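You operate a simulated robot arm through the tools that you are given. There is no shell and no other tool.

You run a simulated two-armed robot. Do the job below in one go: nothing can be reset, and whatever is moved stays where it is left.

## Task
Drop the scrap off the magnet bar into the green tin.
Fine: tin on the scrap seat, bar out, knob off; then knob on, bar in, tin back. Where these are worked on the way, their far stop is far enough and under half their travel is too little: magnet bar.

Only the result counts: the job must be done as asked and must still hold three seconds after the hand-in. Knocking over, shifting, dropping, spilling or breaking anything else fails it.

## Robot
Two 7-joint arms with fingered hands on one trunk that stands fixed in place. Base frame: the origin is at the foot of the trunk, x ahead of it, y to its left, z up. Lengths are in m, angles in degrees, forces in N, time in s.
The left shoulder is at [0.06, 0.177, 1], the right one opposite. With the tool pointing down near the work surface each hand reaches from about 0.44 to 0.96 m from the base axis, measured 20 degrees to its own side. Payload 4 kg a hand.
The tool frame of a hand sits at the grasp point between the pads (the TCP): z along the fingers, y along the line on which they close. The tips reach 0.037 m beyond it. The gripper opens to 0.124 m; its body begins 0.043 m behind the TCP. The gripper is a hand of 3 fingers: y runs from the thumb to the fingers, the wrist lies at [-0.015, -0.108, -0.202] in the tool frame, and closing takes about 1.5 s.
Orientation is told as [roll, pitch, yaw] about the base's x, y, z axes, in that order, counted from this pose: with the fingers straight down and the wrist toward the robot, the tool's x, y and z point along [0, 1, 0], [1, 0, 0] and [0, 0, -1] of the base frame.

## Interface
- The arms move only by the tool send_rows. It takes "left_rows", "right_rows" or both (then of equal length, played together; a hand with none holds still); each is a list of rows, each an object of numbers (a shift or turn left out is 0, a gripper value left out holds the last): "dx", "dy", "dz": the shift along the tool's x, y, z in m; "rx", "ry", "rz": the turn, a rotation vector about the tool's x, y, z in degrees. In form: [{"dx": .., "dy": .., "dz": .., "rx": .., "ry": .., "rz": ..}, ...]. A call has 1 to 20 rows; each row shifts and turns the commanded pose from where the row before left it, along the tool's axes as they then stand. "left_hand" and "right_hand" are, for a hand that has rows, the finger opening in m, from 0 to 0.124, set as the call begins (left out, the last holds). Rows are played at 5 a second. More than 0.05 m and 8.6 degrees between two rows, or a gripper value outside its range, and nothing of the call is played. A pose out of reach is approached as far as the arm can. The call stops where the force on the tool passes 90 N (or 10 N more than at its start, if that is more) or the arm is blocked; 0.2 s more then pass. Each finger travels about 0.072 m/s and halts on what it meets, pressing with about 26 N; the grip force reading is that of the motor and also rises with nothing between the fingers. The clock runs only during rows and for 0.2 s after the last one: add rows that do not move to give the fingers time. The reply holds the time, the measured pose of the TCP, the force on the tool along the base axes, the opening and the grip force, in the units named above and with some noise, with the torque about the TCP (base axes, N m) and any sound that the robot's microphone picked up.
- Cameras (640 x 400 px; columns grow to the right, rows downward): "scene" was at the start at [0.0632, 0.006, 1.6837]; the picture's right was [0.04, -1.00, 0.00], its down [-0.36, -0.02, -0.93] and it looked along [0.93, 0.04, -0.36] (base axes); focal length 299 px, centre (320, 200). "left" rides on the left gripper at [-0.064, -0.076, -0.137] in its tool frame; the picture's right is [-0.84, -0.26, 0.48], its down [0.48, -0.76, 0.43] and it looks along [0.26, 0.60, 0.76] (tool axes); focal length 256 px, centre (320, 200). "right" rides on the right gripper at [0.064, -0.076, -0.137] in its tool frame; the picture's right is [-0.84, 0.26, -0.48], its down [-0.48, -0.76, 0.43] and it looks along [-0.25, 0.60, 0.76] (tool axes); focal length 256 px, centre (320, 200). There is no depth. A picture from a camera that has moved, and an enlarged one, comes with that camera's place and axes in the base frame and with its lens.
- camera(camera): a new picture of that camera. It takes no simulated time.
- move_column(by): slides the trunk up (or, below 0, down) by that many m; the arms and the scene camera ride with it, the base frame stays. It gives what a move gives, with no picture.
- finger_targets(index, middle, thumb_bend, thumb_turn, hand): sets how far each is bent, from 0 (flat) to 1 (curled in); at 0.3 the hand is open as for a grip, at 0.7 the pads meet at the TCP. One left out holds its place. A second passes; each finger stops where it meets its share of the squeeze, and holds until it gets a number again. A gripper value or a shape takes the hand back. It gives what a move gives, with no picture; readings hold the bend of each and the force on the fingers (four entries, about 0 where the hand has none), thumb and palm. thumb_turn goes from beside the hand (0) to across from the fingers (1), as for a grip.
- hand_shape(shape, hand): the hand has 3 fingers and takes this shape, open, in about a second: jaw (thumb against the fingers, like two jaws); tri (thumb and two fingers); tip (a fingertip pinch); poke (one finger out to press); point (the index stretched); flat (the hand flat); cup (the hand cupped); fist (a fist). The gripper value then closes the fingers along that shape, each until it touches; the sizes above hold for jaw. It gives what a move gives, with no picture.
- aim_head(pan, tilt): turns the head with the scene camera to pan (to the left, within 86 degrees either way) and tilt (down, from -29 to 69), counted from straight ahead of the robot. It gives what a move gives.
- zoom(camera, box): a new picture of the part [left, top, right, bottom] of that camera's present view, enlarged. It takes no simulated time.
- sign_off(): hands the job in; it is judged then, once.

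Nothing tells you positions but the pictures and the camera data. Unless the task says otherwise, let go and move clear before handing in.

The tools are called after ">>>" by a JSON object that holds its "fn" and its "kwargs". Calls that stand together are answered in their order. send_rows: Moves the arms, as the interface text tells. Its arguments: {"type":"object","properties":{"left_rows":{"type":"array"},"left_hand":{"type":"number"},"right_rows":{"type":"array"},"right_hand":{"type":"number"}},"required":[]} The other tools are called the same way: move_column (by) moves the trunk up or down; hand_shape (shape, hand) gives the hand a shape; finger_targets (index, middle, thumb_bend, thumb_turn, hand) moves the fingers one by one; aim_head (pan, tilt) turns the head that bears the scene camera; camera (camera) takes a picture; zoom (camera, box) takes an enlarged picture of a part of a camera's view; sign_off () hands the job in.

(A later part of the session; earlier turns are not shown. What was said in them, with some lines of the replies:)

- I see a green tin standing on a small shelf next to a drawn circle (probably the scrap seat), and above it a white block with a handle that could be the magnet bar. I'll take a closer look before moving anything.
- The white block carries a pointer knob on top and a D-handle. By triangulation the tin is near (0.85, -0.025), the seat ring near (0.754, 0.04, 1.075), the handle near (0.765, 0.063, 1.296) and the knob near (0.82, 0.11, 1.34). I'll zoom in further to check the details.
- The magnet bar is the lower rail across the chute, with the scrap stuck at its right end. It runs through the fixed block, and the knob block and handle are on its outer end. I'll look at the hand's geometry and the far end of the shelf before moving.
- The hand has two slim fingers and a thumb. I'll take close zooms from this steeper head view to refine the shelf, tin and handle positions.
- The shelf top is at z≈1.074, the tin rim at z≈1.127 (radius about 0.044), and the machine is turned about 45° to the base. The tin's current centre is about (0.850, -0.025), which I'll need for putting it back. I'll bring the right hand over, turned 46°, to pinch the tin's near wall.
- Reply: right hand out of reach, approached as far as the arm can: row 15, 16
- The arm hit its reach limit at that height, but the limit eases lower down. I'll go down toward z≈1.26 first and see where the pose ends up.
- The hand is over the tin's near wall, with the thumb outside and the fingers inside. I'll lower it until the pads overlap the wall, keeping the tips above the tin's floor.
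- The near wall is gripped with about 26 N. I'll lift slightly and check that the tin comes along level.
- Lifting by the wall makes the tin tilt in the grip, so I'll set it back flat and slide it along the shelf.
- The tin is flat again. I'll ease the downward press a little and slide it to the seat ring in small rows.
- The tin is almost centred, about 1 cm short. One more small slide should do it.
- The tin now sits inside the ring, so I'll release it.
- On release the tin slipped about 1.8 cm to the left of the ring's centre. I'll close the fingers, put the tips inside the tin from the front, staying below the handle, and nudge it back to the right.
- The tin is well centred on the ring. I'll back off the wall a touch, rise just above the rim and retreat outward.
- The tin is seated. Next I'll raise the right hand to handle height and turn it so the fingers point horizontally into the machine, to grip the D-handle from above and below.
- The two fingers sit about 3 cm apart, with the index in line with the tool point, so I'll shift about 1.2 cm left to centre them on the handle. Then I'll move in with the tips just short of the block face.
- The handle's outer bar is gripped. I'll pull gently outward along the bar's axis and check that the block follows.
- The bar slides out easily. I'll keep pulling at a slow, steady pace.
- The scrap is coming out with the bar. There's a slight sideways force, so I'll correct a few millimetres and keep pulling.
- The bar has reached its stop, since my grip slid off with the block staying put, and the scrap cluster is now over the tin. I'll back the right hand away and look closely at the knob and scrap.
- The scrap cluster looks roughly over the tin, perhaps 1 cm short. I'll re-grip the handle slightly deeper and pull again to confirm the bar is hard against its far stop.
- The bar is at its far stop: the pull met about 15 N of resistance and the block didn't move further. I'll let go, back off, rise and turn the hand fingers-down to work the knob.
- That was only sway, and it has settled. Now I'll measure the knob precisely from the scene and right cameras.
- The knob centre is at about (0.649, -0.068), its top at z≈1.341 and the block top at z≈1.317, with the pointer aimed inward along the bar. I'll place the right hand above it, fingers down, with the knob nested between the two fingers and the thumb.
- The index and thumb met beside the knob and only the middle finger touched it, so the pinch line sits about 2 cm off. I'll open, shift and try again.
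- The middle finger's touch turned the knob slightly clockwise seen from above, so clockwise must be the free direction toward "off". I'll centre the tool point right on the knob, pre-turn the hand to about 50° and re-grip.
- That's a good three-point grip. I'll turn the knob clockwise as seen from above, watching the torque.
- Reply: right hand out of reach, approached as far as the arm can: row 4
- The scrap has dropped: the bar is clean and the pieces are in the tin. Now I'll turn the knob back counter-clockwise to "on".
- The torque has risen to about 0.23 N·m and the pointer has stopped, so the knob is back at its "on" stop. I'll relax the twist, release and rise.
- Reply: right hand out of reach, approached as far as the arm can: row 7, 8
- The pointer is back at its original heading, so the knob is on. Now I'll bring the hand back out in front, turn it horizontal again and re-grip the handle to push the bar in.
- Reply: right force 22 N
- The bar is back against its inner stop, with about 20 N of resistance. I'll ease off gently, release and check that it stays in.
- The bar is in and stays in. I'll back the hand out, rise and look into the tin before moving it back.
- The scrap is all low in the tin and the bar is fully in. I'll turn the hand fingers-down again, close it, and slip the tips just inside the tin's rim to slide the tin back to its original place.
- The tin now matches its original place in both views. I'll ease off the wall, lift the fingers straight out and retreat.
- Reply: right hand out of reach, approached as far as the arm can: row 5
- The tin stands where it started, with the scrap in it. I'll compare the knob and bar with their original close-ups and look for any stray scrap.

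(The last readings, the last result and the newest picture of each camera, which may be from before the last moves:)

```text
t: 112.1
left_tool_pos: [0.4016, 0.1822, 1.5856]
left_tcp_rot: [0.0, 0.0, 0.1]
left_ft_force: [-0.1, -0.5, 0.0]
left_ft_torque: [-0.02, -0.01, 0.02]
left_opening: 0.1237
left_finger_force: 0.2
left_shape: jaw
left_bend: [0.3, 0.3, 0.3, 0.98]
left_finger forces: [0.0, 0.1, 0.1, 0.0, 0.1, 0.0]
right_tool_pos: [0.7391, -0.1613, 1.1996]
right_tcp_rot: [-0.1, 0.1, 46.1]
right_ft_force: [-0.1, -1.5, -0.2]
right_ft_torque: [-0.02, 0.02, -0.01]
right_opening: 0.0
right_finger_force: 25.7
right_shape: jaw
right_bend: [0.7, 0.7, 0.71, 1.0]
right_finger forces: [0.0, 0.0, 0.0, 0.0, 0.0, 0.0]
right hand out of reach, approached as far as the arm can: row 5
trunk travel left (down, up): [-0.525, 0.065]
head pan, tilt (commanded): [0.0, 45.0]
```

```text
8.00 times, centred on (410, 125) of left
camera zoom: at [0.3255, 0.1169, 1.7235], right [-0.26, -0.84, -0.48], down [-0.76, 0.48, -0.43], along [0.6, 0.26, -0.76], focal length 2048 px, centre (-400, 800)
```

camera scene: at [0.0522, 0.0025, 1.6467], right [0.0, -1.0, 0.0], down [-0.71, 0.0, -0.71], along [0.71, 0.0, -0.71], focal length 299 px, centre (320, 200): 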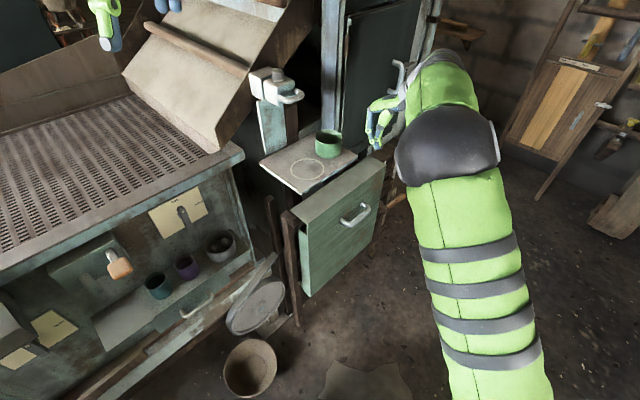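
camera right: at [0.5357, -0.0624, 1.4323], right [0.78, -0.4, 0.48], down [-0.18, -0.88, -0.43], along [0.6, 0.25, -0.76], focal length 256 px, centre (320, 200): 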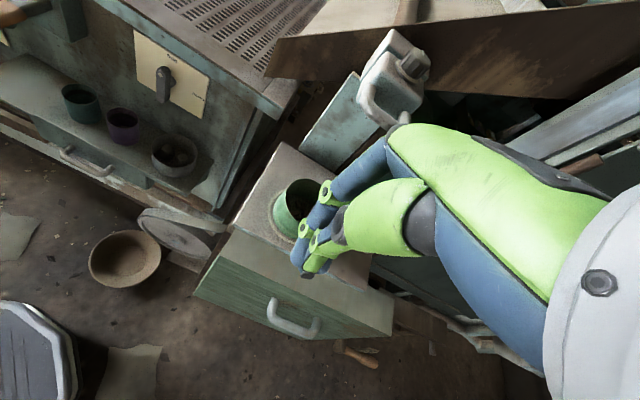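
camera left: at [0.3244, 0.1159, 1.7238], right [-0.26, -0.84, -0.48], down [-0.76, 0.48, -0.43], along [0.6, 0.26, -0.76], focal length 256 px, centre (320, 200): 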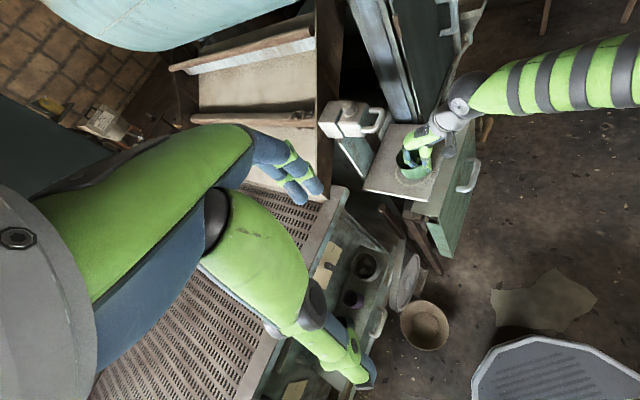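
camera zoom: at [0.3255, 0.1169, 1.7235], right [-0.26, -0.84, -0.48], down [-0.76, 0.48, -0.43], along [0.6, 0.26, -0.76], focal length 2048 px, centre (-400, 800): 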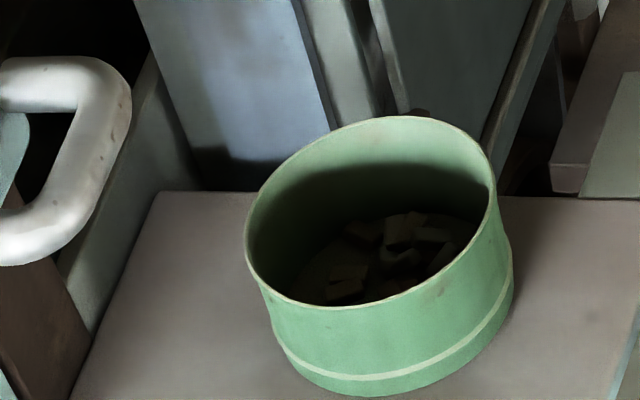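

Everything matches the starting views: the pointer is at "on", the bar is fully in, and the scrap is in the tin at its original spot. I'll pull the right hand well clear before handing in.

>>> {"fn": "send_rows", "kwargs": {"right_rows": [{"dx": 0.0217, "dy": -0.0255, "dz": -0.025}, {"dx": 0.0217, "dy": -0.0255, "dz": -0.025}, {"dx": 0.0217, "dy": -0.0255, "dz": -0.025}, {"dx": 0.0217, "dy": -0.0255, "dz": -0.025}, {"dx": 0.0217, "dy": -0.0255, "dz": -0.025}, {"dx": 0.0217, "dy": -0.0255, "dz": -0.025}, {}, {}, {}, {}], "right_hand": 0.12}}

>>> {"fn": "camera", "kwargs": {"camera": "scene"}}

>>> {"fn": "zoom", "kwargs": {"camera": "left", "box": [300, 70, 500, 200]}}

```text
t: 114.3
left_tool_pos: [0.4018, 0.1812, 1.5851]
left_tcp_rot: [0.1, 0.0, 0.0]
left_ft_force: [0.0, -0.1, -0.7]
left_ft_torque: [0.02, -0.03, -0.03]
left_opening: 0.1237
left_finger_force: 0.1
left_shape: jaw
left_bend: [0.3, 0.3, 0.3, 0.98]
left_finger forces: [0.0, 0.0, 0.0, 0.0, 0.0, 0.0]
right_tool_pos: [0.5384, -0.1819, 1.3504]
right_tcp_rot: [0.0, 0.0, 46.1]
right_ft_force: [0.8, -0.2, 0.6]
right_ft_torque: [0.04, 0.0, 0.0]
right_opening: 0.1199
right_finger_force: 0.0
right_shape: jaw
right_bend: [0.3, 0.31, 0.31, 0.98]
right_finger forces: [0.0, 0.1, 0.0, 0.0, 0.1, 0.0]
trunk travel left (down, up): [-0.525, 0.065]
head pan, tilt (commanded): [0.0, 45.0]
```

```text
taken
camera scene: at [0.0514, 0.0021, 1.6467], right [0.0, -1.0, 0.0], down [-0.71, 0.0, -0.71], along [0.71, 0.0, -0.71], focal length 299 px, centre (320, 200)
```

scene: 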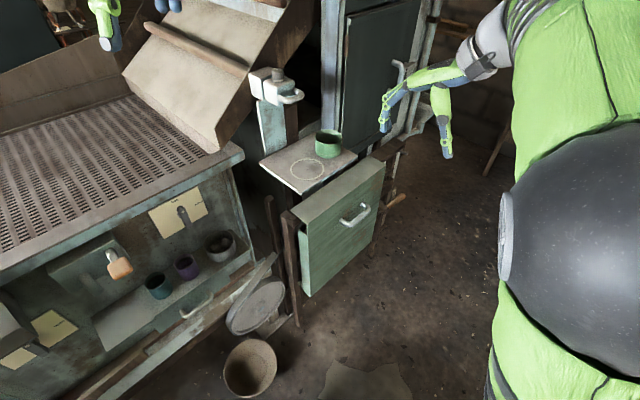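

```text
3.08 times, centred on (400, 135) of left
camera zoom: at [0.3247, 0.1164, 1.7237], right [-0.26, -0.84, -0.48], down [-0.76, 0.48, -0.43], along [0.6, 0.26, -0.76], focal length 788 px, centre (74, 400)
```

zoom: 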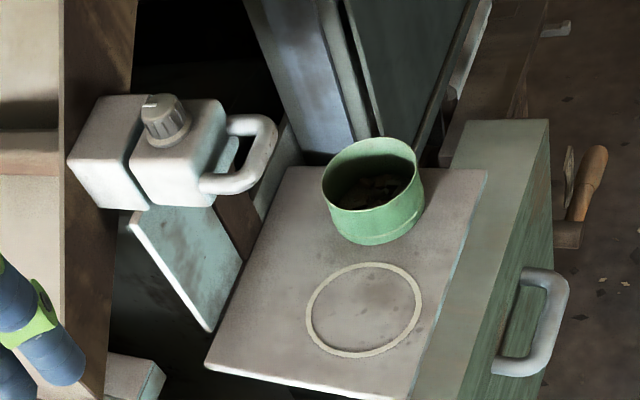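

The scrap is in the green tin, the tin is back at its starting spot, the bar is fully in and the knob is on. Both hands are clear and nothing else has moved, so I'm handing in.

>>> {"fn": "sign_off", "kwargs": {}}

```text
The job is handed in.
```

I dropped the scrap off the magnet bar into the green tin and handed the job in; the result of the check hasn't come back.

- **Tin:** it stood on the seat ring for the drop and is now back at its original place, matching the first pictures to within a few millimetres. It was slid along the shelf both ways, because it tilted when I tried to lift it by its wall.
- **Magnet bar:** it was pulled out to its far stop, then pushed back in against its inner stop. No scrap is left on it.
- **Knob:** it turned clockwise to off, when the scrap fell, and is now back against its on stop with the pointer where it started.
- **Surroundings:** I saw no stray scrap and nothing else disturbed. Both hands are clear.
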